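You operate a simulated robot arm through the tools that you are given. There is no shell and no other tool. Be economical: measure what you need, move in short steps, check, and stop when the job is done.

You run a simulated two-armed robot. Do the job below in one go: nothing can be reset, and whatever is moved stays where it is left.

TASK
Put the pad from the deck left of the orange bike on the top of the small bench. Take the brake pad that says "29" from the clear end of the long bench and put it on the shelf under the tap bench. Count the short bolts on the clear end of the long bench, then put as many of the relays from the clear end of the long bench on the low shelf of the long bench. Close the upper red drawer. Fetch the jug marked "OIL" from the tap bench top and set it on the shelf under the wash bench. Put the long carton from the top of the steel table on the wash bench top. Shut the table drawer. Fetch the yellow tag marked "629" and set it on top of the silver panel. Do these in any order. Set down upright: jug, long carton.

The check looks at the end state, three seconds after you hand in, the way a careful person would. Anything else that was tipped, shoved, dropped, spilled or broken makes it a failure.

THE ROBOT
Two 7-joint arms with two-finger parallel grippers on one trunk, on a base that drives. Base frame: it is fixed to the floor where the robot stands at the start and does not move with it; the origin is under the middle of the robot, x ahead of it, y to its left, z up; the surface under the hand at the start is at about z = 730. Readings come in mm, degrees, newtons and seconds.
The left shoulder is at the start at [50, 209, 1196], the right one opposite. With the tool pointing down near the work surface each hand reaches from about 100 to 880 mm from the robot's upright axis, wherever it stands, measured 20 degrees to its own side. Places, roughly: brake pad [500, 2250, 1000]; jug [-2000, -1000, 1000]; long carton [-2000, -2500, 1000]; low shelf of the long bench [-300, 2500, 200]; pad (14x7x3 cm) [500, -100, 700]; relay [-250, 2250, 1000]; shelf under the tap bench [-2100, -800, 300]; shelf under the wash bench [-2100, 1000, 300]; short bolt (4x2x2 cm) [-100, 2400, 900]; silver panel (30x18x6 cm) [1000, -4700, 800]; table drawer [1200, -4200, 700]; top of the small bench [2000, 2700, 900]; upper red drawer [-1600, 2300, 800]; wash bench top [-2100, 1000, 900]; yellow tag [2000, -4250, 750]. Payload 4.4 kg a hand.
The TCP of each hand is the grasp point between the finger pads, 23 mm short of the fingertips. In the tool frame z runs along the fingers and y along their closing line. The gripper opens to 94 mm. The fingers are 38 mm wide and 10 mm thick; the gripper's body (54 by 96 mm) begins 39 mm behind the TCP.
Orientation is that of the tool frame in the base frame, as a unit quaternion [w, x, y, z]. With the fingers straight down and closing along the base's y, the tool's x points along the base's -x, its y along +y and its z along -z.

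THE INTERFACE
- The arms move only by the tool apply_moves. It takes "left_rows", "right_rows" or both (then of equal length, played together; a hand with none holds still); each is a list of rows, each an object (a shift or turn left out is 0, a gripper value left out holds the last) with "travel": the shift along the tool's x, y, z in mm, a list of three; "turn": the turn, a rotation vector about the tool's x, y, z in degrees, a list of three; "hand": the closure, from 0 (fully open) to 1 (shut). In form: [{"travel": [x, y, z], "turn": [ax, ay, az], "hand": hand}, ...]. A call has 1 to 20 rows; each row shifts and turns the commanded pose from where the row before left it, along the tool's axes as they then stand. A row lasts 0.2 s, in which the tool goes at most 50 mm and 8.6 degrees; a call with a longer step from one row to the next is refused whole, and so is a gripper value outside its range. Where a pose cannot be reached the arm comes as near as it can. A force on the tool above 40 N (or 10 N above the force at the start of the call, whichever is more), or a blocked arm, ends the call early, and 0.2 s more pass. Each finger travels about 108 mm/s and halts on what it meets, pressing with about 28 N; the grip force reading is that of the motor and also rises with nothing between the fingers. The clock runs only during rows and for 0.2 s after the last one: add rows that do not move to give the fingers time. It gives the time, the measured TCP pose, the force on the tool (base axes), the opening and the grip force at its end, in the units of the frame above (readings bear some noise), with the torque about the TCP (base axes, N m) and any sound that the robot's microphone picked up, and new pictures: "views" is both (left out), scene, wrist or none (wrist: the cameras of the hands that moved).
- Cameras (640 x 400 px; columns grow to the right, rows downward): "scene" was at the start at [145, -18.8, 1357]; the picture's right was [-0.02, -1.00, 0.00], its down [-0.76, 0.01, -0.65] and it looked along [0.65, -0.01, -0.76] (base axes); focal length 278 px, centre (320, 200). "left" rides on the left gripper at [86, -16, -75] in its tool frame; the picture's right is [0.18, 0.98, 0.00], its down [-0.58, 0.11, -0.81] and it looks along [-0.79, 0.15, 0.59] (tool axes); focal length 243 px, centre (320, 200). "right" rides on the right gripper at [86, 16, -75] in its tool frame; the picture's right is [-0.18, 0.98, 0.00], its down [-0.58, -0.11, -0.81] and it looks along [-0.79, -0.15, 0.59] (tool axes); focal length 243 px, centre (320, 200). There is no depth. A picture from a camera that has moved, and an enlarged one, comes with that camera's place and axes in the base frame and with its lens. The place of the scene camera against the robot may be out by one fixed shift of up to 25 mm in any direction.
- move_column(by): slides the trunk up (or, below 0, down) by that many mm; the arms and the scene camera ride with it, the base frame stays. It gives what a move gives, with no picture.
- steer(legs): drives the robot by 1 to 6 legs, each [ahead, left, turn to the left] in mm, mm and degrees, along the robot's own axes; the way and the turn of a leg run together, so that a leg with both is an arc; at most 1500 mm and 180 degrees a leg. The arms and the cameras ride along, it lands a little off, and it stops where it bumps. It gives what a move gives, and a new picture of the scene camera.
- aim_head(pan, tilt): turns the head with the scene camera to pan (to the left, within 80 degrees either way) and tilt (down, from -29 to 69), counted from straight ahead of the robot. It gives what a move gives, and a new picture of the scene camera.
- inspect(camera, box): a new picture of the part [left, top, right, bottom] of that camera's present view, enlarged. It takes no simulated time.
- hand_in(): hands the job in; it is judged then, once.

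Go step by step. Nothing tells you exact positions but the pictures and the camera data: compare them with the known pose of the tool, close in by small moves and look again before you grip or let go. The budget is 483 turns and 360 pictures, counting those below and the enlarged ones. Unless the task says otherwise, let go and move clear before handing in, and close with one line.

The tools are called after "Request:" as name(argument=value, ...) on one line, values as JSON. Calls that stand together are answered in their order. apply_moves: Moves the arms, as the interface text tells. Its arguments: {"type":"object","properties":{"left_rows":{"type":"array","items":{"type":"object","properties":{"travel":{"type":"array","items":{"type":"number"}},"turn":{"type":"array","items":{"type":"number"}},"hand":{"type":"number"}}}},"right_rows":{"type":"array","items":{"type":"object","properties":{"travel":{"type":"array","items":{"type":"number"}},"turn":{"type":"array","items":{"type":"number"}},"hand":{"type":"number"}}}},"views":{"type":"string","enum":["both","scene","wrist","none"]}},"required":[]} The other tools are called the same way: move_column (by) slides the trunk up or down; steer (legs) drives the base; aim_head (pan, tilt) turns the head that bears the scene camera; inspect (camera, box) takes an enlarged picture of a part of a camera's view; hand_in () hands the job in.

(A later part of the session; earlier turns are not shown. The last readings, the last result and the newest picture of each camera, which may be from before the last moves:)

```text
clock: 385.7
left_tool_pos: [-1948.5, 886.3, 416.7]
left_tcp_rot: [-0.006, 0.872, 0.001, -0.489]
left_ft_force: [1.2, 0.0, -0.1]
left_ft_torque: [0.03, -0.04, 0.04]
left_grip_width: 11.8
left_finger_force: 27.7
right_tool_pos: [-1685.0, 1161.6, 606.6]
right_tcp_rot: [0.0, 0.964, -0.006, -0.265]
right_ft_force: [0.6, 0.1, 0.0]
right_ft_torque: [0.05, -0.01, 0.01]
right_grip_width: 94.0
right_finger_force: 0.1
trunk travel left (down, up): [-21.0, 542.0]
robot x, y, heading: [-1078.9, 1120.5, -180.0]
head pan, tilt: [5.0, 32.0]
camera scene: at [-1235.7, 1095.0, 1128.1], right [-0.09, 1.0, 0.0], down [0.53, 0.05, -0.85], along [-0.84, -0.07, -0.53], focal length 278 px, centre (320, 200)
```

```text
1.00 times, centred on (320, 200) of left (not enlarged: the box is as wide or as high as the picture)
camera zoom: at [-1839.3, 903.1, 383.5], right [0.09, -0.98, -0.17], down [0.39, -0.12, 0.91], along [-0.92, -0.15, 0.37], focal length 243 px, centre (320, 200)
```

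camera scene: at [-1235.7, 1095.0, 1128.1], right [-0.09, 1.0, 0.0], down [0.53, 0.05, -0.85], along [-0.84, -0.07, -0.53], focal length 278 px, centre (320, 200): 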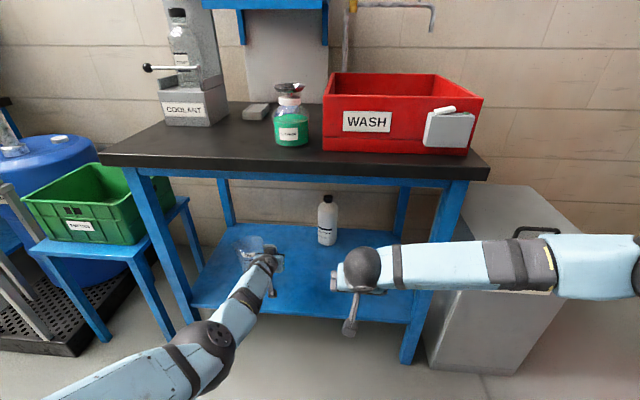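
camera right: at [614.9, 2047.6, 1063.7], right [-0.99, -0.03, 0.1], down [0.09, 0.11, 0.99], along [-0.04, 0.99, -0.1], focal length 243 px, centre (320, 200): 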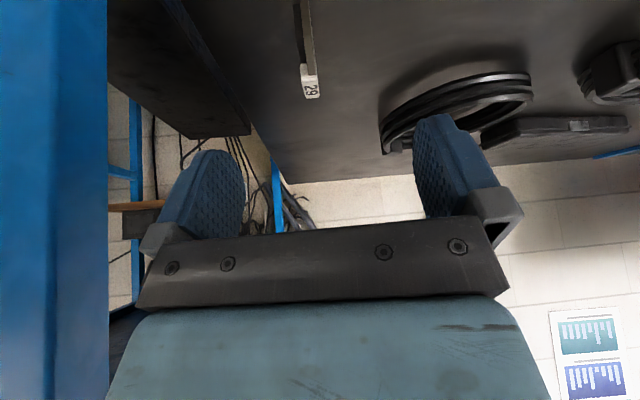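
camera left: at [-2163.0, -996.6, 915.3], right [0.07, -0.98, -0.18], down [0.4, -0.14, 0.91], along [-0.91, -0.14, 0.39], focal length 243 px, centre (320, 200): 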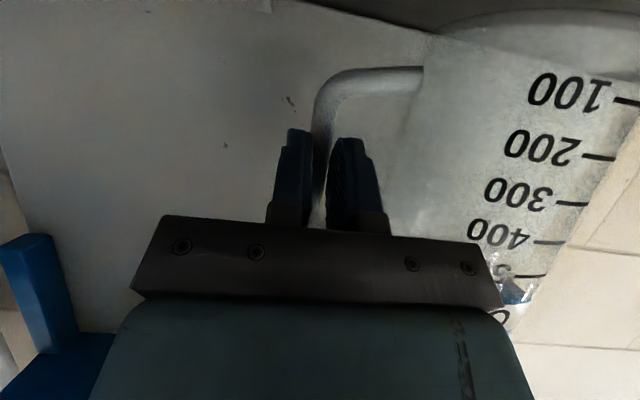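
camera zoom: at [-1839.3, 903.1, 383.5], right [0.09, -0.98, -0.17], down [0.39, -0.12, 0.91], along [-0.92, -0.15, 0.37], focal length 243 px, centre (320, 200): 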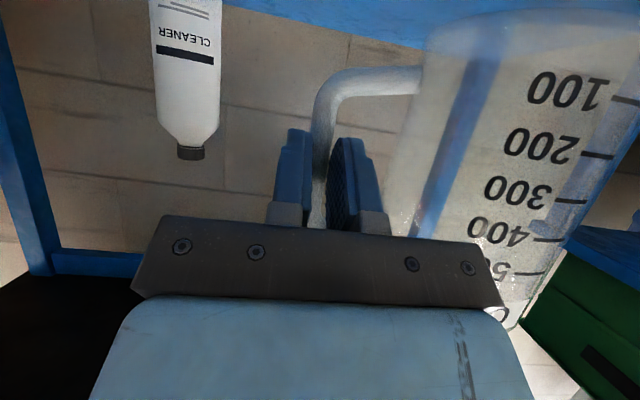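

Lowering the jug toward the shelf.

Request:
apply_moves(left_rows=[{"travel": [21, 0, 12.9]}, {"travel": [21, 0, 12.9]}, {"travel": [8.6, 0, 5.2]}, {"travel": [4.3, 0, 2.6]}, {"travel": [4.3, 0, 2.6]}, {"travel": [4.3, 0, 2.6]}, {"travel": [4.3, 0, 2.6]}], views="scene")

Request:
inspect(camera="scene", box=[180, 220, 300, 320])

```text
clock: 387.3
left_tool_pos: [-1923.1, 874.5, 366.5]
left_tcp_rot: [-0.006, 0.872, 0.001, -0.489]
left_ft_force: [-0.1, -0.6, -0.9]
left_ft_torque: [0.04, -0.01, 0.05]
left_grip_width: 11.7
left_finger_force: 28.4
left hand out of reach, approached as far as the arm can: row 1, 2, 3, 5, 7
right_tool_pos: [-1686.9, 1161.7, 606.2]
right_tcp_rot: [0.0, 0.964, -0.006, -0.264]
right_ft_force: [0.0, -0.5, 0.3]
right_ft_torque: [0.04, -0.01, -0.01]
right_grip_width: 94.1
right_finger_force: 0.1
trunk travel left (down, up): [-21.0, 542.0]
robot x, y, heading: [-1076.2, 1119.4, -179.9]
head pan, tilt: [5.0, 32.0]
camera scene: at [-1235.6, 1095.0, 1128.1], right [-0.09, 1.0, 0.0], down [0.53, 0.05, -0.85], along [-0.84, -0.07, -0.53], focal length 278 px, centre (320, 200)
```

scene: 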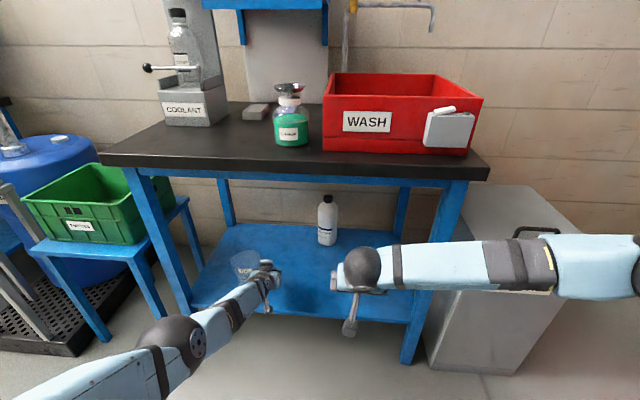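

```text
4.00 times, centred on (240, 270) of scene
camera zoom: at [-1235.6, 1095.0, 1128.1], right [-0.09, 1.0, 0.0], down [0.53, 0.05, -0.85], along [-0.84, -0.07, -0.53], focal length 1112 px, centre (640, -80)
```

zoom: 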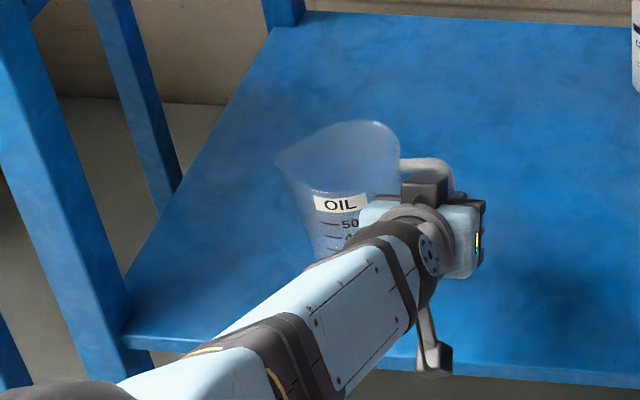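

Request:
steer(legs=[[60, 0, 0]])

Request:
apply_moves(left_rows=[{"travel": [15, 0, -10]}, {"travel": [8.6, 0, 5.2]}, {"travel": [6, 0, 3.6]}, {"travel": [4.3, 0, 2.6]}, {"travel": [4.3, 0, 2.6]}, {"travel": [4.3, 0, 2.6]}, {"travel": [4.3, 0, 2.6]}, {}], views="wrist")

```text
clock: 388.3
left_tool_pos: [-1984.1, 875.4, 365.7]
left_tcp_rot: [-0.007, 0.872, 0.0, -0.49]
left_ft_force: [-0.4, 0.1, -1.8]
left_ft_torque: [0.06, 0.01, 0.02]
left_grip_width: 12.1
left_finger_force: 27.7
right_tool_pos: [-1744.8, 1161.5, 606.2]
right_tcp_rot: [0.001, 0.965, -0.007, -0.264]
right_ft_force: [-0.6, 0.9, 0.4]
right_ft_torque: [0.01, 0.0, 0.01]
right_grip_width: 94.2
right_finger_force: 0.0
trunk travel left (down, up): [-21.0, 542.0]
robot x, y, heading: [-1137.8, 1123.8, 180.3]
head pan, tilt: [5.0, 32.0]
camera scene: at [-1295.7, 1095.1, 1128.0], right [-0.09, 1.0, 0.0], down [0.53, 0.05, -0.85], along [-0.84, -0.07, -0.53], focal length 278 px, centre (320, 200)
```

scene: 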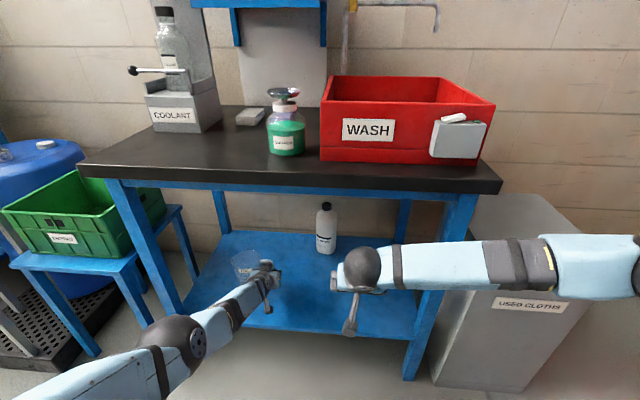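

```text
clock: 390.1
left_tool_pos: [-1965.1, 874.4, 343.3]
left_tcp_rot: [-0.007, 0.872, 0.0, -0.489]
left_ft_force: [-0.2, -0.2, -1.2]
left_ft_torque: [0.08, 0.01, 0.03]
left_grip_width: 12.0
left_finger_force: 28.7
left hand out of reach, approached as far as the arm can: row 4, 5, 6, 7
right_tool_pos: [-1746.6, 1161.6, 605.7]
right_tcp_rot: [0.001, 0.964, -0.007, -0.264]
right_ft_force: [-0.3, -0.9, 0.4]
right_ft_torque: [0.0, 0.01, 0.03]
right_grip_width: 94.1
right_finger_force: 0.0
trunk travel left (down, up): [-21.0, 542.0]
robot x, y, heading: [-1136.5, 1122.5, 180.2]
head pan, tilt: [5.0, 32.0]
camera left: at [-1857.4, 890.6, 309.3], right [0.09, -0.98, -0.17], down [0.39, -0.12, 0.91], along [-0.92, -0.15, 0.37], focal length 243 px, centre (320, 200)
```

left: 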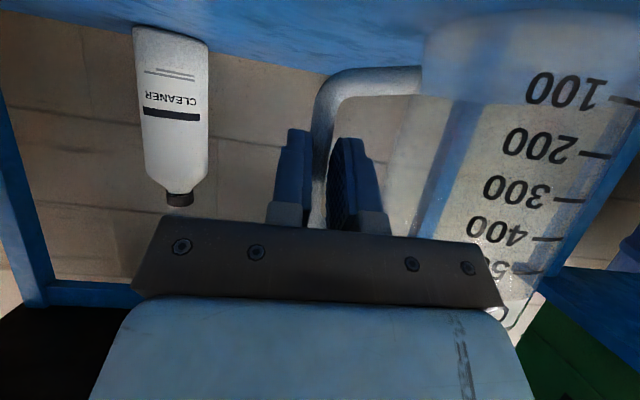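

Request:
apply_moves(left_rows=[{"travel": [15, 0, -22]}, {"travel": [6, 0, 3.6]}, {"travel": [4.3, 0, 2.6]}, {"travel": [4.3, 0, 2.6]}, {"travel": [4.3, 0, 2.6]}, {"travel": [4.3, 0, 2.6]}, {"travel": [4.3, 0, 2.6]}, {}], views="wrist")

```text
clock: 391.9
left_tool_pos: [-1937.1, 873.2, 309.9]
left_tcp_rot: [-0.006, 0.873, 0.001, -0.488]
left_ft_force: [0.2, 1.1, 5.5]
left_ft_torque: [-0.24, 0.07, -0.02]
left_grip_width: 13.3
left_finger_force: 28.5
right_tool_pos: [-1744.8, 1161.5, 606.7]
right_tcp_rot: [0.001, 0.964, -0.006, -0.265]
right_ft_force: [-0.3, 0.1, 0.1]
right_ft_torque: [-0.02, 0.01, 0.0]
right_grip_width: 94.1
right_finger_force: 0.0
trunk travel left (down, up): [-21.0, 542.0]
robot x, y, heading: [-1138.2, 1119.2, 180.0]
head pan, tilt: [5.0, 32.0]
camera left: at [-1828.6, 890.1, 276.3], right [0.09, -0.98, -0.17], down [0.38, -0.12, 0.92], along [-0.92, -0.15, 0.37], focal length 243 px, centre (320, 200)
```

left: 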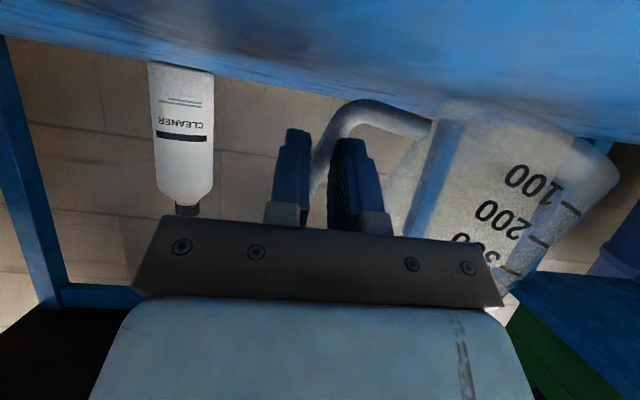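

The jug touched down, and my last millimetres tilted it slightly toward the handle. I'll raise a little and open the fingers so it settles back on its base.

Request:
apply_moves(left_rows=[{"travel": [-4.3, 0, -2.6]}, {"hand": 0.84}, {"hand": 0.8}, {}], views="wrist")

```text
clock: 392.9
left_tool_pos: [-1940.7, 875.2, 314.4]
left_tcp_rot: [-0.007, 0.872, 0.0, -0.49]
left_ft_force: [-0.4, -0.3, 0.9]
left_ft_torque: [-0.01, 0.02, 0.02]
left_grip_width: 18.9
left_finger_force: 0.2
right_tool_pos: [-1745.5, 1163.0, 606.2]
right_tcp_rot: [0.001, 0.964, -0.008, -0.265]
right_ft_force: [1.2, 0.0, -0.2]
right_ft_torque: [0.01, 0.0, -0.01]
right_grip_width: 94.2
right_finger_force: 0.0
trunk travel left (down, up): [-21.0, 542.0]
robot x, y, heading: [-1138.7, 1120.2, 180.0]
head pan, tilt: [5.0, 32.0]
camera left: at [-1831.9, 890.6, 279.6], right [0.09, -0.98, -0.17], down [0.39, -0.12, 0.91], along [-0.92, -0.15, 0.37], focal length 243 px, centre (320, 200)
```

left: 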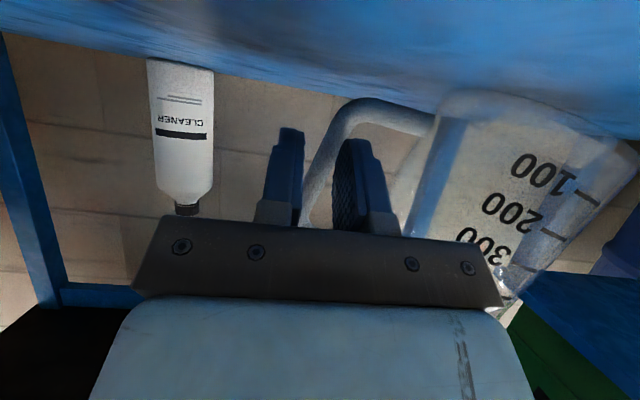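

Request:
apply_moves(left_rows=[{"travel": [-3.5, 0, -2], "hand": 0.76}, {"travel": [-3.5, 0, -2], "hand": 0.72}, {"hand": 0.68}, {}], views="both")

Request:
inspect(camera="scene", box=[190, 220, 310, 320])

```text
clock: 393.9
left_tool_pos: [-1944.9, 874.6, 319.3]
left_tcp_rot: [-0.007, 0.872, 0.001, -0.489]
left_ft_force: [0.3, -0.2, 0.8]
left_ft_torque: [-0.02, 0.02, 0.03]
left_grip_width: 30.5
left_finger_force: 0.1
left hand out of reach, approached as far as the arm can: row 1
right_tool_pos: [-1746.5, 1161.8, 607.5]
right_tcp_rot: [0.0, 0.964, -0.007, -0.264]
right_ft_force: [0.5, 0.9, 0.0]
right_ft_torque: [-0.01, -0.04, 0.01]
right_grip_width: 94.0
right_finger_force: 0.1
trunk travel left (down, up): [-21.0, 542.0]
robot x, y, heading: [-1137.6, 1116.4, 180.0]
head pan, tilt: [5.0, 32.0]
camera scene: at [-1295.3, 1095.2, 1128.2], right [-0.09, 1.0, 0.0], down [0.53, 0.05, -0.85], along [-0.84, -0.07, -0.53], focal length 278 px, centre (320, 200)
camera left: at [-1836.4, 890.6, 284.7], right [0.09, -0.98, -0.17], down [0.39, -0.12, 0.91], along [-0.92, -0.15, 0.37], focal length 243 px, centre (320, 200)
```

scene: 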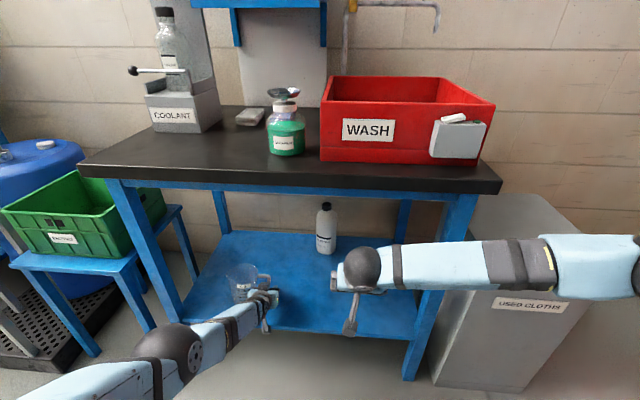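
left: 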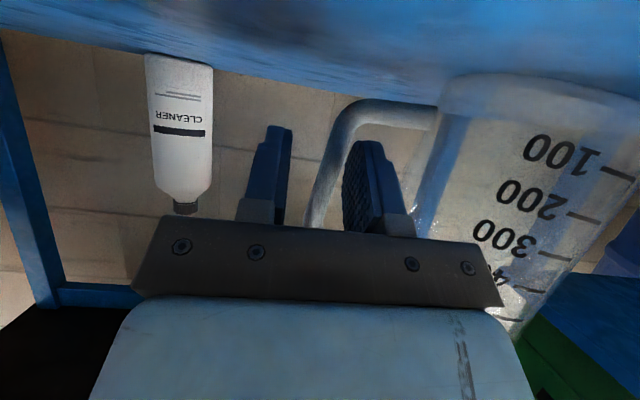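

```text
4.00 times, centred on (250, 270) of scene
camera zoom: at [-1295.3, 1095.2, 1128.2], right [-0.09, 1.0, 0.0], down [0.53, 0.05, -0.85], along [-0.84, -0.07, -0.53], focal length 1112 px, centre (600, -80)
```

zoom: 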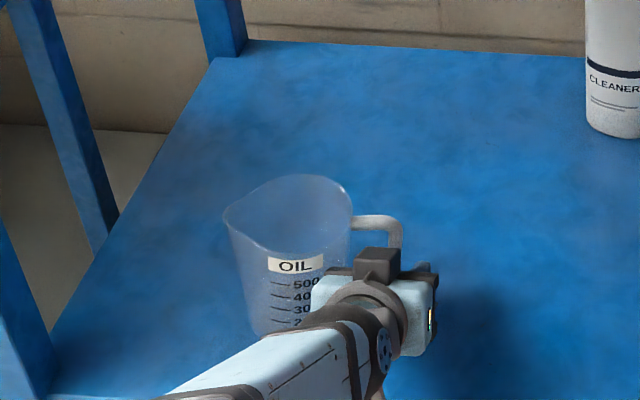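

The jug is standing upright on the shelf. I'll withdraw the fingers straight back out of the handle.

Request:
apply_moves(left_rows=[{"travel": [5, 0, -8.7]}, {"travel": [10, 0, -17]}, {"travel": [10, 0, -17]}, {"travel": [10, 0, -17]}], views="wrist")

```text
clock: 394.9
left_tool_pos: [-1915.8, 876.2, 288.2]
left_tcp_rot: [-0.006, 0.87, 0.0, -0.493]
left_ft_force: [-8.6, 0.8, 11.6]
left_ft_torque: [-0.21, 0.38, -0.24]
left_grip_width: 29.6
left_finger_force: 0.0
left hand out of reach, approached as far as the arm can: row 1, 2, 3, 4
right_tool_pos: [-1744.2, 1161.5, 608.9]
right_tcp_rot: [0.0, 0.964, -0.007, -0.265]
right_ft_force: [-0.3, 0.0, -0.4]
right_ft_torque: [0.0, 0.01, 0.0]
right_grip_width: 94.0
right_finger_force: 0.1
trunk travel left (down, up): [-21.0, 542.0]
robot x, y, heading: [-1135.9, 1120.7, 179.8]
head pan, tilt: [5.0, 32.0]
camera left: at [-1807.2, 893.4, 253.6], right [0.09, -0.98, -0.17], down [0.39, -0.12, 0.91], along [-0.92, -0.15, 0.38], focal length 243 px, centre (320, 200)
```

left: 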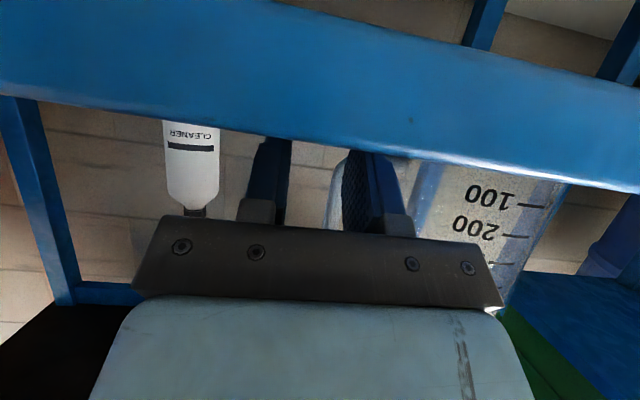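

Request:
inspect(camera="scene", box=[190, 220, 310, 320])

```text
4.00 times, centred on (250, 270) of scene
camera zoom: at [-1294.1, 1095.7, 1128.7], right [-0.09, 1.0, 0.0], down [0.53, 0.05, -0.85], along [-0.85, -0.07, -0.53], focal length 1112 px, centre (600, -80)
```

zoom: 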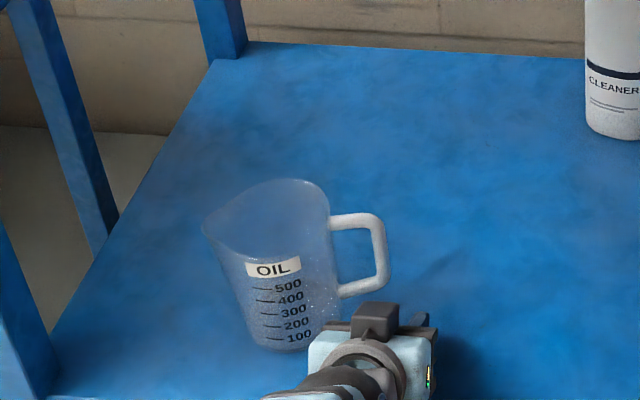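

The arm sagged while withdrawing, but the jug is free of the fingers. I'll back the base straight out and inspect the jug.

Request:
steer(legs=[[-250, 0, 0]])

Request:
inspect(camera="scene", box=[200, 180, 340, 290])

Request:
inspect(camera="left", box=[0, 0, 640, 400])

```text
clock: 396.7
left_tool_pos: [-1659.8, 875.9, 282.9]
left_tcp_rot: [-0.006, 0.871, 0.001, -0.491]
left_ft_force: [0.2, -0.1, 0.9]
left_ft_torque: [0.01, -0.03, 0.0]
left_grip_width: 30.3
left_finger_force: 0.0
right_tool_pos: [-1493.5, 1161.3, 607.4]
right_tcp_rot: [0.001, 0.964, -0.006, -0.265]
right_ft_force: [-1.1, 0.4, 0.7]
right_ft_torque: [0.0, -0.01, 0.01]
right_grip_width: 93.9
right_finger_force: 0.1
trunk travel left (down, up): [-21.0, 542.0]
robot x, y, heading: [-883.4, 1119.7, 180.1]
head pan, tilt: [5.0, 32.0]
camera scene: at [-1042.9, 1095.0, 1128.2], right [-0.09, 1.0, 0.0], down [0.53, 0.05, -0.85], along [-0.84, -0.07, -0.53], focal length 278 px, centre (320, 200)
```

scene: 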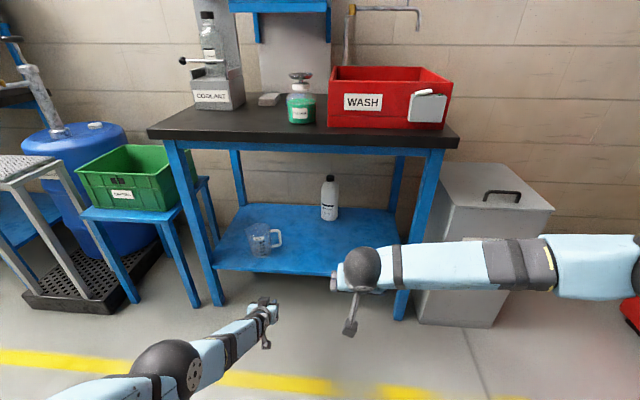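

```text
3.64 times, centred on (270, 235) of scene
camera zoom: at [-1042.9, 1095.0, 1128.2], right [-0.09, 1.0, 0.0], down [0.53, 0.05, -0.85], along [-0.84, -0.07, -0.53], focal length 1011 px, centre (502, 73)
```

zoom: 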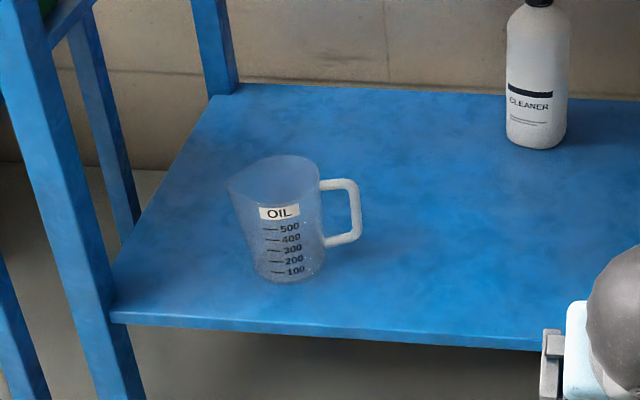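

```text
1.00 times, centred on (320, 200) of left (not enlarged: the box is as wide or as high as the picture)
camera zoom: at [-1551.5, 893.0, 249.9], right [0.09, -0.98, -0.17], down [0.39, -0.12, 0.91], along [-0.92, -0.15, 0.37], focal length 243 px, centre (320, 200)
```

zoom: 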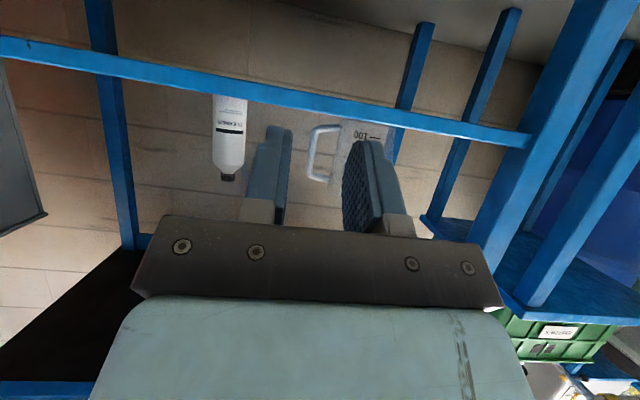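

The jug stands upright on the wash bench shelf. Next is the long carton on the steel table. I'll raise the trunk and drive there.

Request:
move_column(by=400)

Request:
move_column(by=140)

Request:
steer(legs=[[-300, 0, 0], [0, 1200, 0], [0, 1200, 0], [0, 1100, 0]])

Request:
aim_head(pan=0, tilt=32)

```text
clock: 400.6
left_tool_pos: [-1660.1, 876.7, 684.2]
left_tcp_rot: [-0.007, 0.872, 0.0, -0.489]
left_ft_force: [0.7, 0.4, 0.2]
left_ft_torque: [-0.01, -0.01, -0.02]
left_grip_width: 30.1
left_finger_force: 0.1
right_tool_pos: [-1494.2, 1162.0, 1006.6]
right_tcp_rot: [0.001, 0.964, -0.006, -0.264]
right_ft_force: [1.1, 0.6, -0.1]
right_ft_torque: [-0.01, 0.0, 0.01]
right_grip_width: 94.1
right_finger_force: 0.1
trunk travel left (down, up): [-421.0, 142.0]
robot x, y, heading: [-884.3, 1122.9, 180.0]
head pan, tilt: [5.0, 32.0]
```

```text
clock: 402.2
left_tool_pos: [-1660.0, 876.6, 822.9]
left_tcp_rot: [-0.007, 0.872, 0.001, -0.489]
left_ft_force: [-0.3, -0.4, -1.1]
left_ft_torque: [0.0, 0.02, 0.0]
left_grip_width: 30.4
left_finger_force: 0.0
right_tool_pos: [-1494.0, 1161.4, 1146.4]
right_tcp_rot: [0.001, 0.964, -0.006, -0.265]
right_ft_force: [-1.1, 0.7, 0.3]
right_ft_torque: [0.0, 0.01, 0.02]
right_grip_width: 94.0
right_finger_force: 0.0
trunk travel left (down, up): [-561.0, 2.0]
robot x, y, heading: [-887.1, 1116.7, 180.0]
head pan, tilt: [5.0, 32.0]
```

```text
clock: 434.3
left_tool_pos: [-1345.4, -2608.9, 823.3]
left_tcp_rot: [-0.005, 0.872, 0.004, -0.49]
left_ft_force: [0.4, 0.3, 0.5]
left_ft_torque: [0.04, -0.05, 0.0]
left_grip_width: 30.0
left_finger_force: 0.0
right_tool_pos: [-1180.5, -2323.2, 1145.9]
right_tcp_rot: [0.002, 0.964, -0.001, -0.265]
right_ft_force: [-0.3, 0.3, 0.7]
right_ft_torque: [0.02, 0.0, -0.01]
right_grip_width: 93.9
right_finger_force: 0.0
trunk travel left (down, up): [-561.0, 2.0]
robot x, y, heading: [-571.3, -2357.9, -179.5]
head pan, tilt: [5.0, 32.0]
camera scene: at [-729.6, -2384.5, 1668.2], right [-0.1, 1.0, 0.0], down [0.53, 0.05, -0.85], along [-0.84, -0.08, -0.53], focal length 278 px, centre (320, 200)
```

scene: 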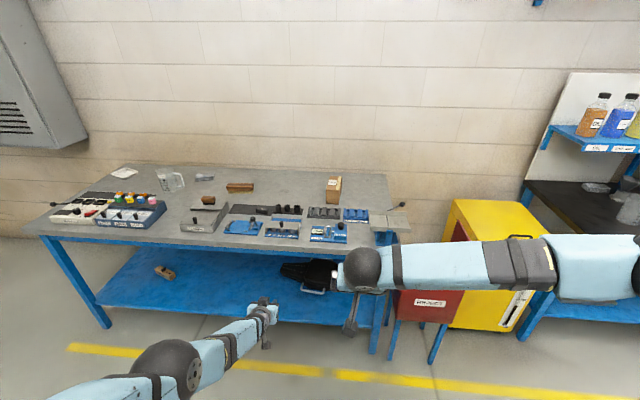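

```text
clock: 435.0
left_tool_pos: [-1343.9, -2608.1, 822.9]
left_tcp_rot: [-0.004, 0.872, 0.005, -0.49]
left_ft_force: [0.4, 0.3, -0.7]
left_ft_torque: [-0.01, -0.02, 0.01]
left_grip_width: 30.3
left_finger_force: 0.0
right_tool_pos: [-1181.1, -2323.0, 1146.3]
right_tcp_rot: [0.002, 0.964, -0.001, -0.265]
right_ft_force: [1.0, 0.1, 0.1]
right_ft_torque: [-0.02, -0.01, -0.01]
right_grip_width: 94.1
right_finger_force: 0.1
trunk travel left (down, up): [-561.0, 2.0]
robot x, y, heading: [-571.8, -2360.4, -179.5]
head pan, tilt: [0.0, 32.0]
camera scene: at [-730.1, -2376.9, 1668.2], right [-0.01, 1.0, 0.0], down [0.53, 0.0, -0.85], along [-0.85, -0.01, -0.53], focal length 278 px, centre (320, 200)
```

scene: 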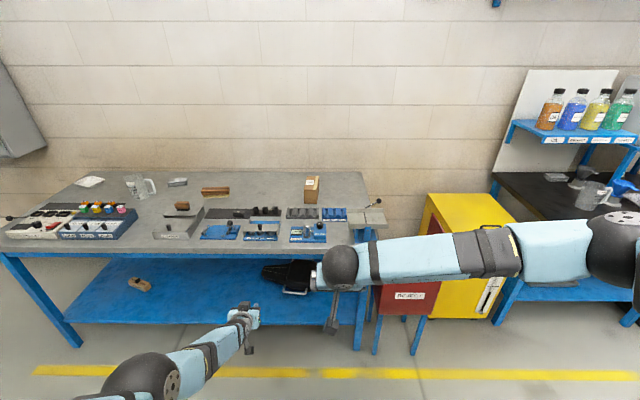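

Request:
inspect(camera="scene", box=[60, 160, 280, 270])

Request:
inspect(camera="scene", box=[180, 160, 400, 270])

```text
2.91 times, centred on (170, 215) of scene
camera zoom: at [-730.1, -2376.9, 1668.2], right [-0.01, 1.0, 0.0], down [0.53, 0.0, -0.85], along [-0.85, -0.01, -0.53], focal length 809 px, centre (756, 156)
```

zoom: 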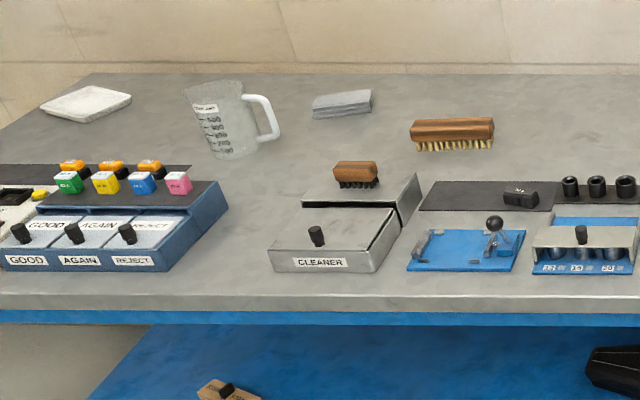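

```text
2.91 times, centred on (290, 215) of scene
camera zoom: at [-730.1, -2376.9, 1668.2], right [-0.01, 1.0, 0.0], down [0.53, 0.0, -0.85], along [-0.85, -0.01, -0.53], focal length 809 px, centre (407, 156)
```

zoom: 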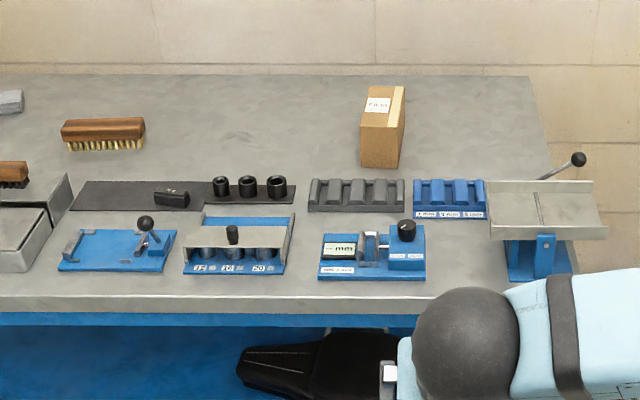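

The long carton sits at about [-2010, -2442], its long side toward the wall. I'll raise and retract the left hand and turn the right hand straight down for a top grasp.

Request:
apply_moves(left_rows=[{"travel": [-15.4, 0, -38.4]}, {"travel": [-15.4, 0, -38.4]}, {"travel": [-15.4, 0, -38.4]}, {"travel": [-15.4, 0, -38.4]}, {"travel": [-15.4, 0, -38.4]}, {"travel": [-15.4, 0, -38.4]}, {"travel": [-15.4, 0, -38.4]}, {"travel": [-15.4, 0, -38.4]}, {"travel": [-15.4, 0, -38.4]}, {"travel": [-15.4, 0, -38.4]}], right_rows=[{"turn": [0, 7.7, 0]}, {"turn": [0, 7.7, 0]}, {"turn": [0, 7.7, 0]}, {"turn": [0, 7.6, 0]}, {}, {}, {}, {}, {}, {}], views="none")

Request:
steer(legs=[[0, 240, -0.5], [600, 0, 0]])

Request:
aim_head(pan=-5, tilt=40)

```text
clock: 437.2
left_tool_pos: [-1095.3, -2611.3, 1156.3]
left_tcp_rot: [-0.004, 0.872, 0.005, -0.49]
left_ft_force: [0.3, 0.7, 0.8]
left_ft_torque: [-0.04, -0.01, 0.03]
left_grip_width: 29.9
left_finger_force: 0.0
right_tool_pos: [-1179.2, -2322.2, 1148.0]
right_tcp_rot: [0.003, 1.0, -0.001, 0.0]
right_ft_force: [-0.3, 0.0, 0.4]
right_ft_torque: [-0.01, -0.01, 0.0]
right_grip_width: 94.1
right_finger_force: 0.0
trunk travel left (down, up): [-561.0, 2.0]
robot x, y, heading: [-573.0, -2360.1, -179.2]
head pan, tilt: [0.0, 32.0]
```

```text
clock: 442.9
left_tool_pos: [-1699.8, -2838.3, 1156.1]
left_tcp_rot: [-0.008, 0.872, -0.002, -0.49]
left_ft_force: [-0.5, 1.1, -0.4]
left_ft_torque: [-0.03, 0.01, -0.01]
left_grip_width: 30.4
left_finger_force: 0.1
right_tool_pos: [-1780.2, -2548.2, 1147.5]
right_tcp_rot: [0.002, 1.0, -0.009, 0.0]
right_ft_force: [0.9, 0.4, -0.3]
right_ft_torque: [-0.01, 0.0, 0.03]
right_grip_width: 94.1
right_finger_force: 0.1
trunk travel left (down, up): [-561.0, 2.0]
robot x, y, heading: [-1171.0, -2596.0, 179.7]
head pan, tilt: [0.0, 32.0]
camera scene: at [-1330.4, -2610.2, 1668.2], right [0.01, 1.0, 0.0], down [0.53, 0.0, -0.85], along [-0.85, 0.01, -0.53], focal length 278 px, centre (320, 200)
```

scene: 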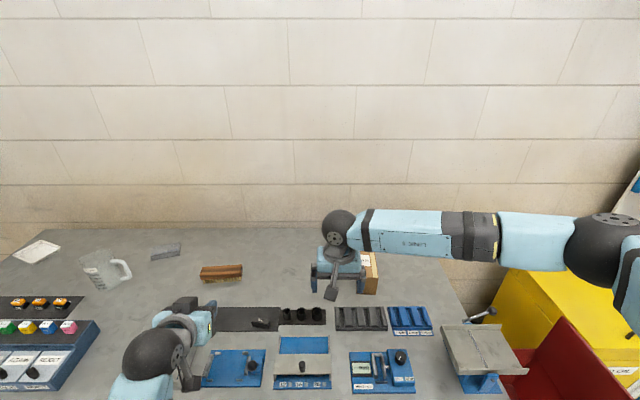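

```text
clock: 443.6
left_tool_pos: [-1700.4, -2836.6, 1155.6]
left_tcp_rot: [-0.008, 0.872, -0.002, -0.49]
left_ft_force: [1.2, -0.3, 0.3]
left_ft_torque: [0.0, -0.02, -0.02]
left_grip_width: 30.3
left_finger_force: 0.1
right_tool_pos: [-1781.2, -2548.5, 1145.4]
right_tcp_rot: [0.002, 1.0, -0.01, 0.0]
right_ft_force: [-0.3, 0.2, -0.1]
right_ft_torque: [0.06, -0.01, 0.0]
right_grip_width: 94.2
right_finger_force: 0.1
trunk travel left (down, up): [-561.0, 2.0]
robot x, y, heading: [-1174.6, -2594.0, 180.0]
head pan, tilt: [-5.0, 40.0]
camera scene: at [-1326.4, -2602.8, 1655.9], right [0.09, 1.0, 0.0], down [0.64, -0.06, -0.77], along [-0.76, 0.07, -0.64], focal length 278 px, centre (320, 200)
```

scene: 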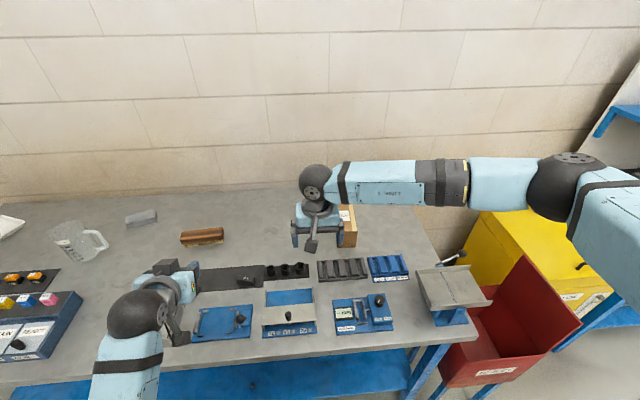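

Request:
steer(legs=[[70, 0, 0]])

Request:
apply_moves(right_rows=[{"travel": [-28, -20, 8]}, {"travel": [-28, -20, 8]}, {"travel": [-28, -20, 8]}, {"travel": [-28, -20, 8]}, {"travel": [-28, -20, 8]}], views="both")

```text
clock: 444.6
left_tool_pos: [-1767.4, -2838.4, 1156.6]
left_tcp_rot: [-0.007, 0.872, -0.002, -0.49]
left_ft_force: [0.8, -0.2, 0.5]
left_ft_torque: [-0.01, 0.01, 0.01]
left_grip_width: 30.2
left_finger_force: 0.2
right_tool_pos: [-1849.1, -2550.0, 1148.7]
right_tcp_rot: [0.002, 1.0, -0.009, 0.0]
right_ft_force: [-0.4, 0.2, -0.9]
right_ft_torque: [0.0, -0.01, 0.02]
right_grip_width: 94.0
right_finger_force: 0.1
trunk travel left (down, up): [-561.0, 2.0]
robot x, y, heading: [-1241.3, -2593.6, 179.3]
head pan, tilt: [-5.0, 40.0]
camera scene: at [-1393.1, -2602.6, 1656.2], right [0.09, 1.0, 0.0], down [0.64, -0.06, -0.77], along [-0.76, 0.07, -0.64], focal length 278 px, centre (320, 200)
```

scene: 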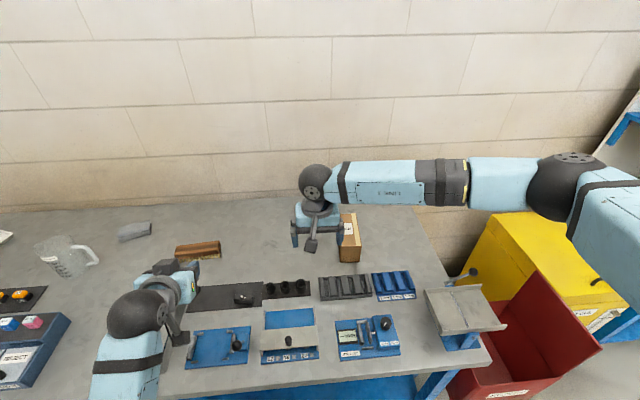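

```text
clock: 445.8
left_tool_pos: [-1769.9, -2837.5, 1155.1]
left_tcp_rot: [-0.008, 0.872, -0.002, -0.489]
left_ft_force: [0.0, 0.9, -0.2]
left_ft_torque: [0.0, 0.0, -0.02]
left_grip_width: 30.2
left_finger_force: 0.1
right_tool_pos: [-1988.3, -2444.8, 1104.6]
right_tcp_rot: [0.003, 1.0, -0.008, 0.001]
right_ft_force: [-0.4, 0.4, 0.8]
right_ft_torque: [0.0, -0.01, 0.0]
right_grip_width: 94.1
right_finger_force: 0.0
trunk travel left (down, up): [-561.0, 2.0]
robot x, y, heading: [-1241.9, -2593.3, 179.7]
head pan, tilt: [-5.0, 40.0]
camera scene: at [-1396.3, -2602.3, 1655.8], right [0.09, 1.0, 0.0], down [0.64, -0.06, -0.77], along [-0.76, 0.07, -0.64], focal length 278 px, centre (320, 200)
camera right: at [-1901.7, -2461.9, 1179.7], right [-0.2, -0.98, 0.0], down [-0.58, 0.12, 0.8], along [-0.79, 0.16, -0.59], focal length 243 px, centre (320, 200)
```

scene: 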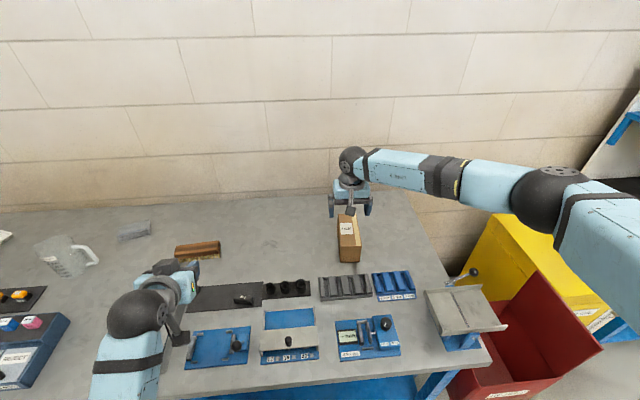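
right: 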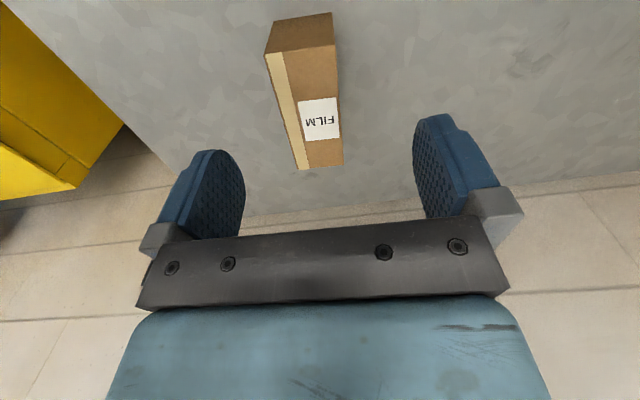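

The wrist view puts the carton's top at z≈980, its centre at about [-2041, -2426] and its width at about 54 mm. I'll align and descend.

Request:
apply_moves(right_rows=[{"travel": [-26, -10, 25]}, {"travel": [-27, -9, 25]}, {"turn": [0, 0, 4.4]}, {"travel": [0, 0, 35]}, {}], views="both")

```text
clock: 447.0
left_tool_pos: [-1768.0, -2836.8, 1155.8]
left_tcp_rot: [-0.007, 0.872, -0.002, -0.49]
left_ft_force: [0.1, -0.3, 0.0]
left_ft_torque: [0.0, -0.03, 0.0]
left_grip_width: 30.0
left_finger_force: 0.1
right_tool_pos: [-2038.5, -2426.7, 1021.2]
right_tcp_rot: [0.003, 0.999, -0.047, 0.001]
right_ft_force: [0.4, -0.4, -0.3]
right_ft_torque: [0.03, 0.02, 0.0]
right_grip_width: 94.2
right_finger_force: 0.0
trunk travel left (down, up): [-561.0, 2.0]
robot x, y, heading: [-1241.9, -2589.8, 179.8]
head pan, tilt: [-5.0, 40.0]
camera scene: at [-1394.3, -2602.3, 1656.0], right [0.09, 1.0, 0.0], down [0.64, -0.06, -0.77], along [-0.76, 0.07, -0.64], focal length 278 px, centre (320, 200)
camera right: at [-1954.4, -2451.6, 1096.8], right [-0.28, -0.96, 0.0], down [-0.57, 0.17, 0.81], along [-0.78, 0.22, -0.59], focal length 243 px, centre (320, 200)
```

scene: 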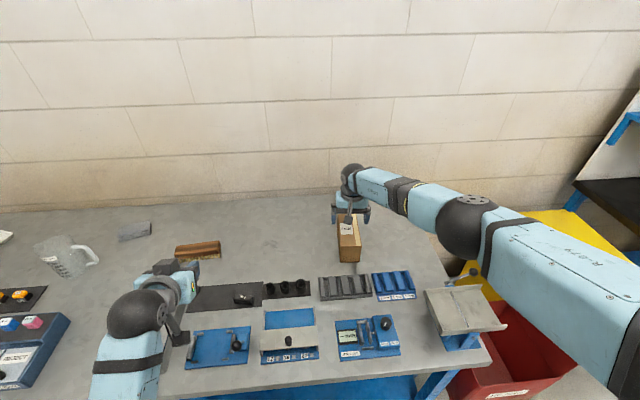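
right: 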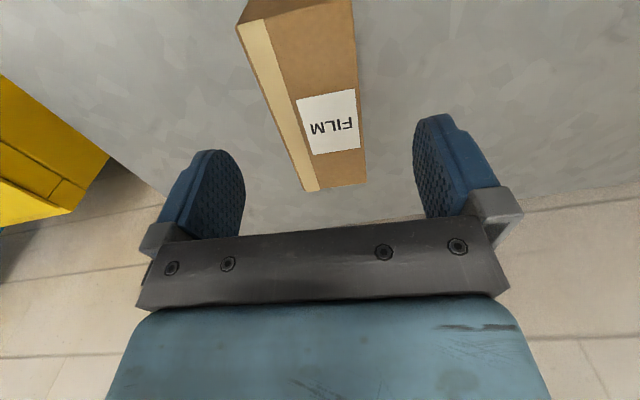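

Request:
apply_moves(right_rows=[{"travel": [0, 2, 35]}, {"travel": [0, 0, 25]}, {"travel": [0, 0, 9]}, {}, {"hand": 0.5}, {"hand": 1}, {"hand": 1}, {"hand": 1}], views="wrist")

```text
clock: 448.8
left_tool_pos: [-1767.6, -2838.6, 1155.3]
left_tcp_rot: [-0.008, 0.872, -0.002, -0.49]
left_ft_force: [-0.2, 0.1, -0.3]
left_ft_torque: [0.04, 0.02, -0.01]
left_grip_width: 30.0
left_finger_force: 0.1
right_tool_pos: [-2017.1, -2426.8, 965.6]
right_tcp_rot: [0.003, 0.999, -0.048, -0.001]
right_ft_force: [-0.8, -0.2, -0.7]
right_ft_torque: [-0.02, 0.0, -0.02]
right_grip_width: 0.0
right_finger_force: 27.9
right hand out of reach, approached as far as the arm can: row 1, 2, 3
trunk travel left (down, up): [-561.0, 2.0]
robot x, y, heading: [-1244.0, -2590.6, 179.6]
head pan, tilt: [-5.0, 40.0]
camera right: at [-1932.4, -2450.8, 1039.7], right [-0.28, -0.96, 0.0], down [-0.57, 0.17, 0.81], along [-0.77, 0.22, -0.59], focal length 243 px, centre (320, 200)
```

right: 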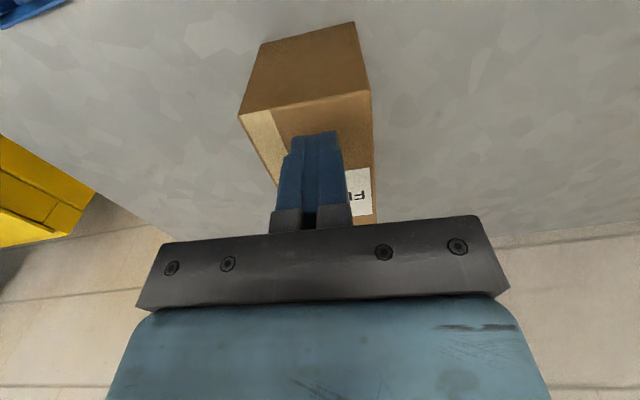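

The carton is lower and longer than I thought: top z≈924, centre about [-2080, -2417], 69 mm wide. I'll open, raise the hand and lower the trunk for more reach, then re-approach.

Request:
apply_moves(right_rows=[{"travel": [0, 0, -40], "hand": 0}, {"travel": [0, 0, -45]}, {"travel": [0, 0, -45]}, {"travel": [0, 0, -30]}], views="none")

Request:
move_column(by=-130)

Request:
steer(legs=[[45, 0, 0]])

```text
clock: 449.8
left_tool_pos: [-1768.5, -2837.5, 1155.0]
left_tcp_rot: [-0.007, 0.871, -0.001, -0.491]
left_ft_force: [0.1, -0.4, -0.5]
left_ft_torque: [0.02, 0.02, -0.01]
left_grip_width: 30.0
left_finger_force: 0.1
right_tool_pos: [-2017.0, -2426.1, 1125.7]
right_tcp_rot: [0.003, 0.999, -0.047, 0.001]
right_ft_force: [0.3, 0.7, -0.5]
right_ft_torque: [-0.02, -0.01, 0.04]
right_grip_width: 93.8
right_finger_force: 0.1
trunk travel left (down, up): [-561.0, 2.0]
robot x, y, heading: [-1242.4, -2590.7, 179.6]
head pan, tilt: [-5.0, 40.0]
```

```text
clock: 451.4
left_tool_pos: [-1768.5, -2837.5, 1026.0]
left_tcp_rot: [-0.007, 0.872, -0.001, -0.489]
left_ft_force: [0.2, 0.2, 0.6]
left_ft_torque: [0.01, -0.03, 0.03]
left_grip_width: 30.2
left_finger_force: 0.0
right_tool_pos: [-2016.3, -2426.8, 995.4]
right_tcp_rot: [0.002, 0.999, -0.046, -0.001]
right_ft_force: [-0.2, -0.5, 0.4]
right_ft_torque: [-0.01, -0.02, 0.01]
right_grip_width: 93.8
right_finger_force: 0.1
trunk travel left (down, up): [-431.0, 132.0]
robot x, y, heading: [-1243.5, -2592.2, 179.5]
head pan, tilt: [-5.0, 40.0]
```

```text
clock: 452.3
left_tool_pos: [-1813.9, -2838.0, 1025.6]
left_tcp_rot: [-0.008, 0.872, -0.002, -0.49]
left_ft_force: [0.3, -0.2, -0.7]
left_ft_torque: [-0.01, -0.03, 0.0]
left_grip_width: 30.1
left_finger_force: 0.0
right_tool_pos: [-2062.7, -2425.7, 995.4]
right_tcp_rot: [0.003, 0.999, -0.047, 0.0]
right_ft_force: [-0.5, 0.0, 0.4]
right_ft_torque: [0.0, 0.02, -0.01]
right_grip_width: 94.2
right_finger_force: 0.1
trunk travel left (down, up): [-431.0, 132.0]
robot x, y, heading: [-1288.4, -2596.6, 179.7]
head pan, tilt: [-5.0, 40.0]
camera scene: at [-1439.5, -2602.4, 1526.0], right [0.09, 1.0, 0.0], down [0.64, -0.06, -0.77], along [-0.76, 0.07, -0.64], focal length 278 px, centre (320, 200)
```

scene: 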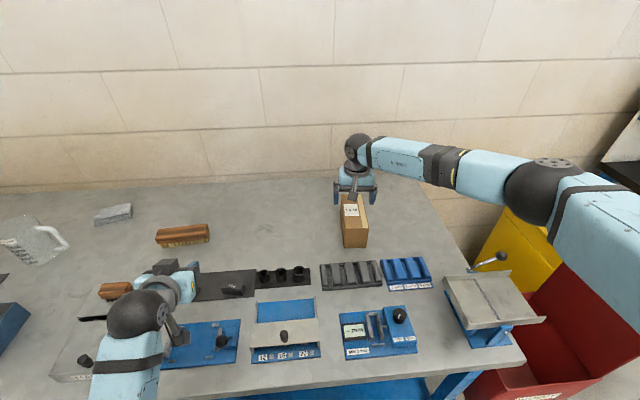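

Request:
apply_moves(right_rows=[{"travel": [-14, -8, 15]}, {}], views="wrist")

```text
clock: 452.9
left_tool_pos: [-1813.7, -2837.7, 1024.6]
left_tcp_rot: [-0.006, 0.872, -0.001, -0.489]
left_ft_force: [0.7, 0.5, 0.8]
left_ft_torque: [-0.01, 0.0, 0.01]
left_grip_width: 30.2
left_finger_force: 0.1
right_tool_pos: [-2076.1, -2416.9, 980.2]
right_tcp_rot: [0.002, 0.999, -0.047, 0.001]
right_ft_force: [-0.7, 0.1, 1.1]
right_ft_torque: [0.01, -0.02, 0.02]
right_grip_width: 94.1
right_finger_force: 0.0
trunk travel left (down, up): [-431.0, 132.0]
robot x, y, heading: [-1289.2, -2592.5, 179.5]
head pan, tilt: [-5.0, 40.0]
camera right: at [-1990.8, -2440.4, 1054.9], right [-0.28, -0.96, 0.0], down [-0.57, 0.17, 0.81], along [-0.77, 0.22, -0.59], focal length 243 px, centre (320, 200)
```

right: 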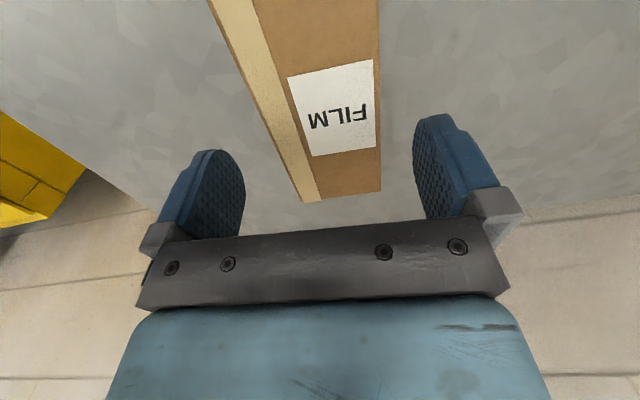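

Request:
apply_moves(right_rows=[{"travel": [0, 0, 35]}, {"travel": [0, 0, 30]}, {"travel": [0, 0, 17]}, {}, {"hand": 0.3}, {"hand": 1}, {"hand": 1}, {"hand": 1}], views="wrist")

```text
clock: 454.7
left_tool_pos: [-1812.5, -2837.8, 1025.6]
left_tcp_rot: [-0.008, 0.872, -0.002, -0.489]
left_ft_force: [0.2, 0.2, 0.8]
left_ft_torque: [-0.01, 0.01, -0.01]
left_grip_width: 30.4
left_finger_force: 0.1
right_tool_pos: [-2076.0, -2415.7, 898.3]
right_tcp_rot: [0.003, 0.999, -0.048, 0.0]
right_ft_force: [1.2, -0.8, -0.4]
right_ft_torque: [0.13, 0.06, 0.1]
right_grip_width: 69.8
right_finger_force: 28.1
trunk travel left (down, up): [-431.0, 132.0]
robot x, y, heading: [-1288.5, -2592.5, 179.5]
head pan, tilt: [-5.0, 40.0]
camera right: at [-1990.9, -2441.2, 973.9], right [-0.28, -0.96, 0.0], down [-0.57, 0.17, 0.81], along [-0.77, 0.22, -0.59], focal length 243 px, centre (320, 200)
```

right: 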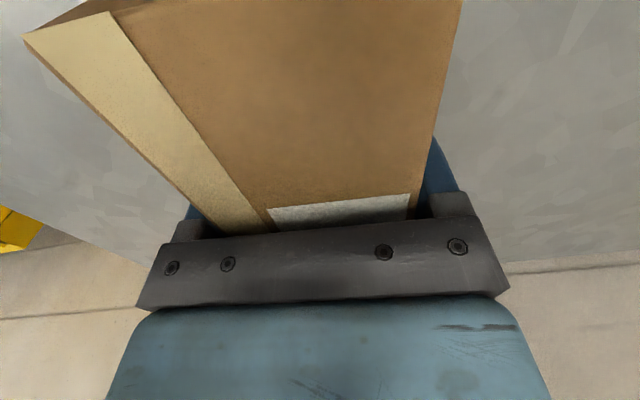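

Gripped at 69.8 mm. Lifting the carton.

Request:
apply_moves(right_rows=[{"travel": [0, 0, -15]}, {"travel": [0, 0, -35]}, {"travel": [0, 0, -40]}, {"travel": [0, 0, -40]}, {"travel": [0, 0, -20]}], views="scene")

```text
clock: 455.9
left_tool_pos: [-1813.1, -2838.0, 1026.3]
left_tcp_rot: [-0.008, 0.872, -0.002, -0.489]
left_ft_force: [-0.5, -0.1, 0.3]
left_ft_torque: [0.02, 0.01, 0.0]
left_grip_width: 30.3
left_finger_force: 0.1
right_tool_pos: [-2074.9, -2417.6, 1046.4]
right_tcp_rot: [0.002, 0.999, -0.047, 0.001]
right_ft_force: [0.3, -0.4, -4.6]
right_ft_torque: [-0.02, 0.0, 0.01]
right_grip_width: 69.8
right_finger_force: 27.9
trunk travel left (down, up): [-431.0, 132.0]
robot x, y, heading: [-1286.8, -2593.6, 179.8]
head pan, tilt: [-5.0, 40.0]
camera scene: at [-1440.0, -2602.1, 1525.8], right [0.09, 1.0, 0.0], down [0.64, -0.06, -0.77], along [-0.76, 0.07, -0.64], focal length 278 px, centre (320, 200)
```

scene: 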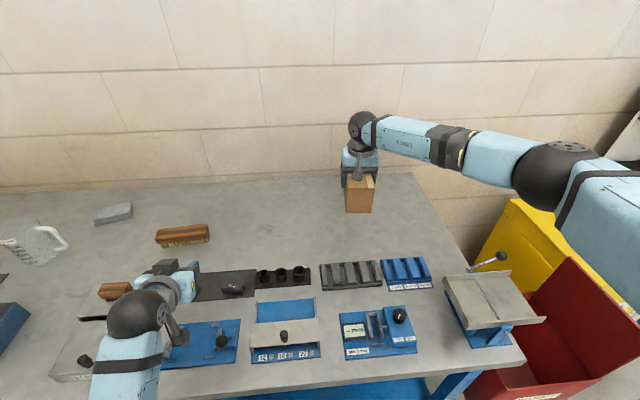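

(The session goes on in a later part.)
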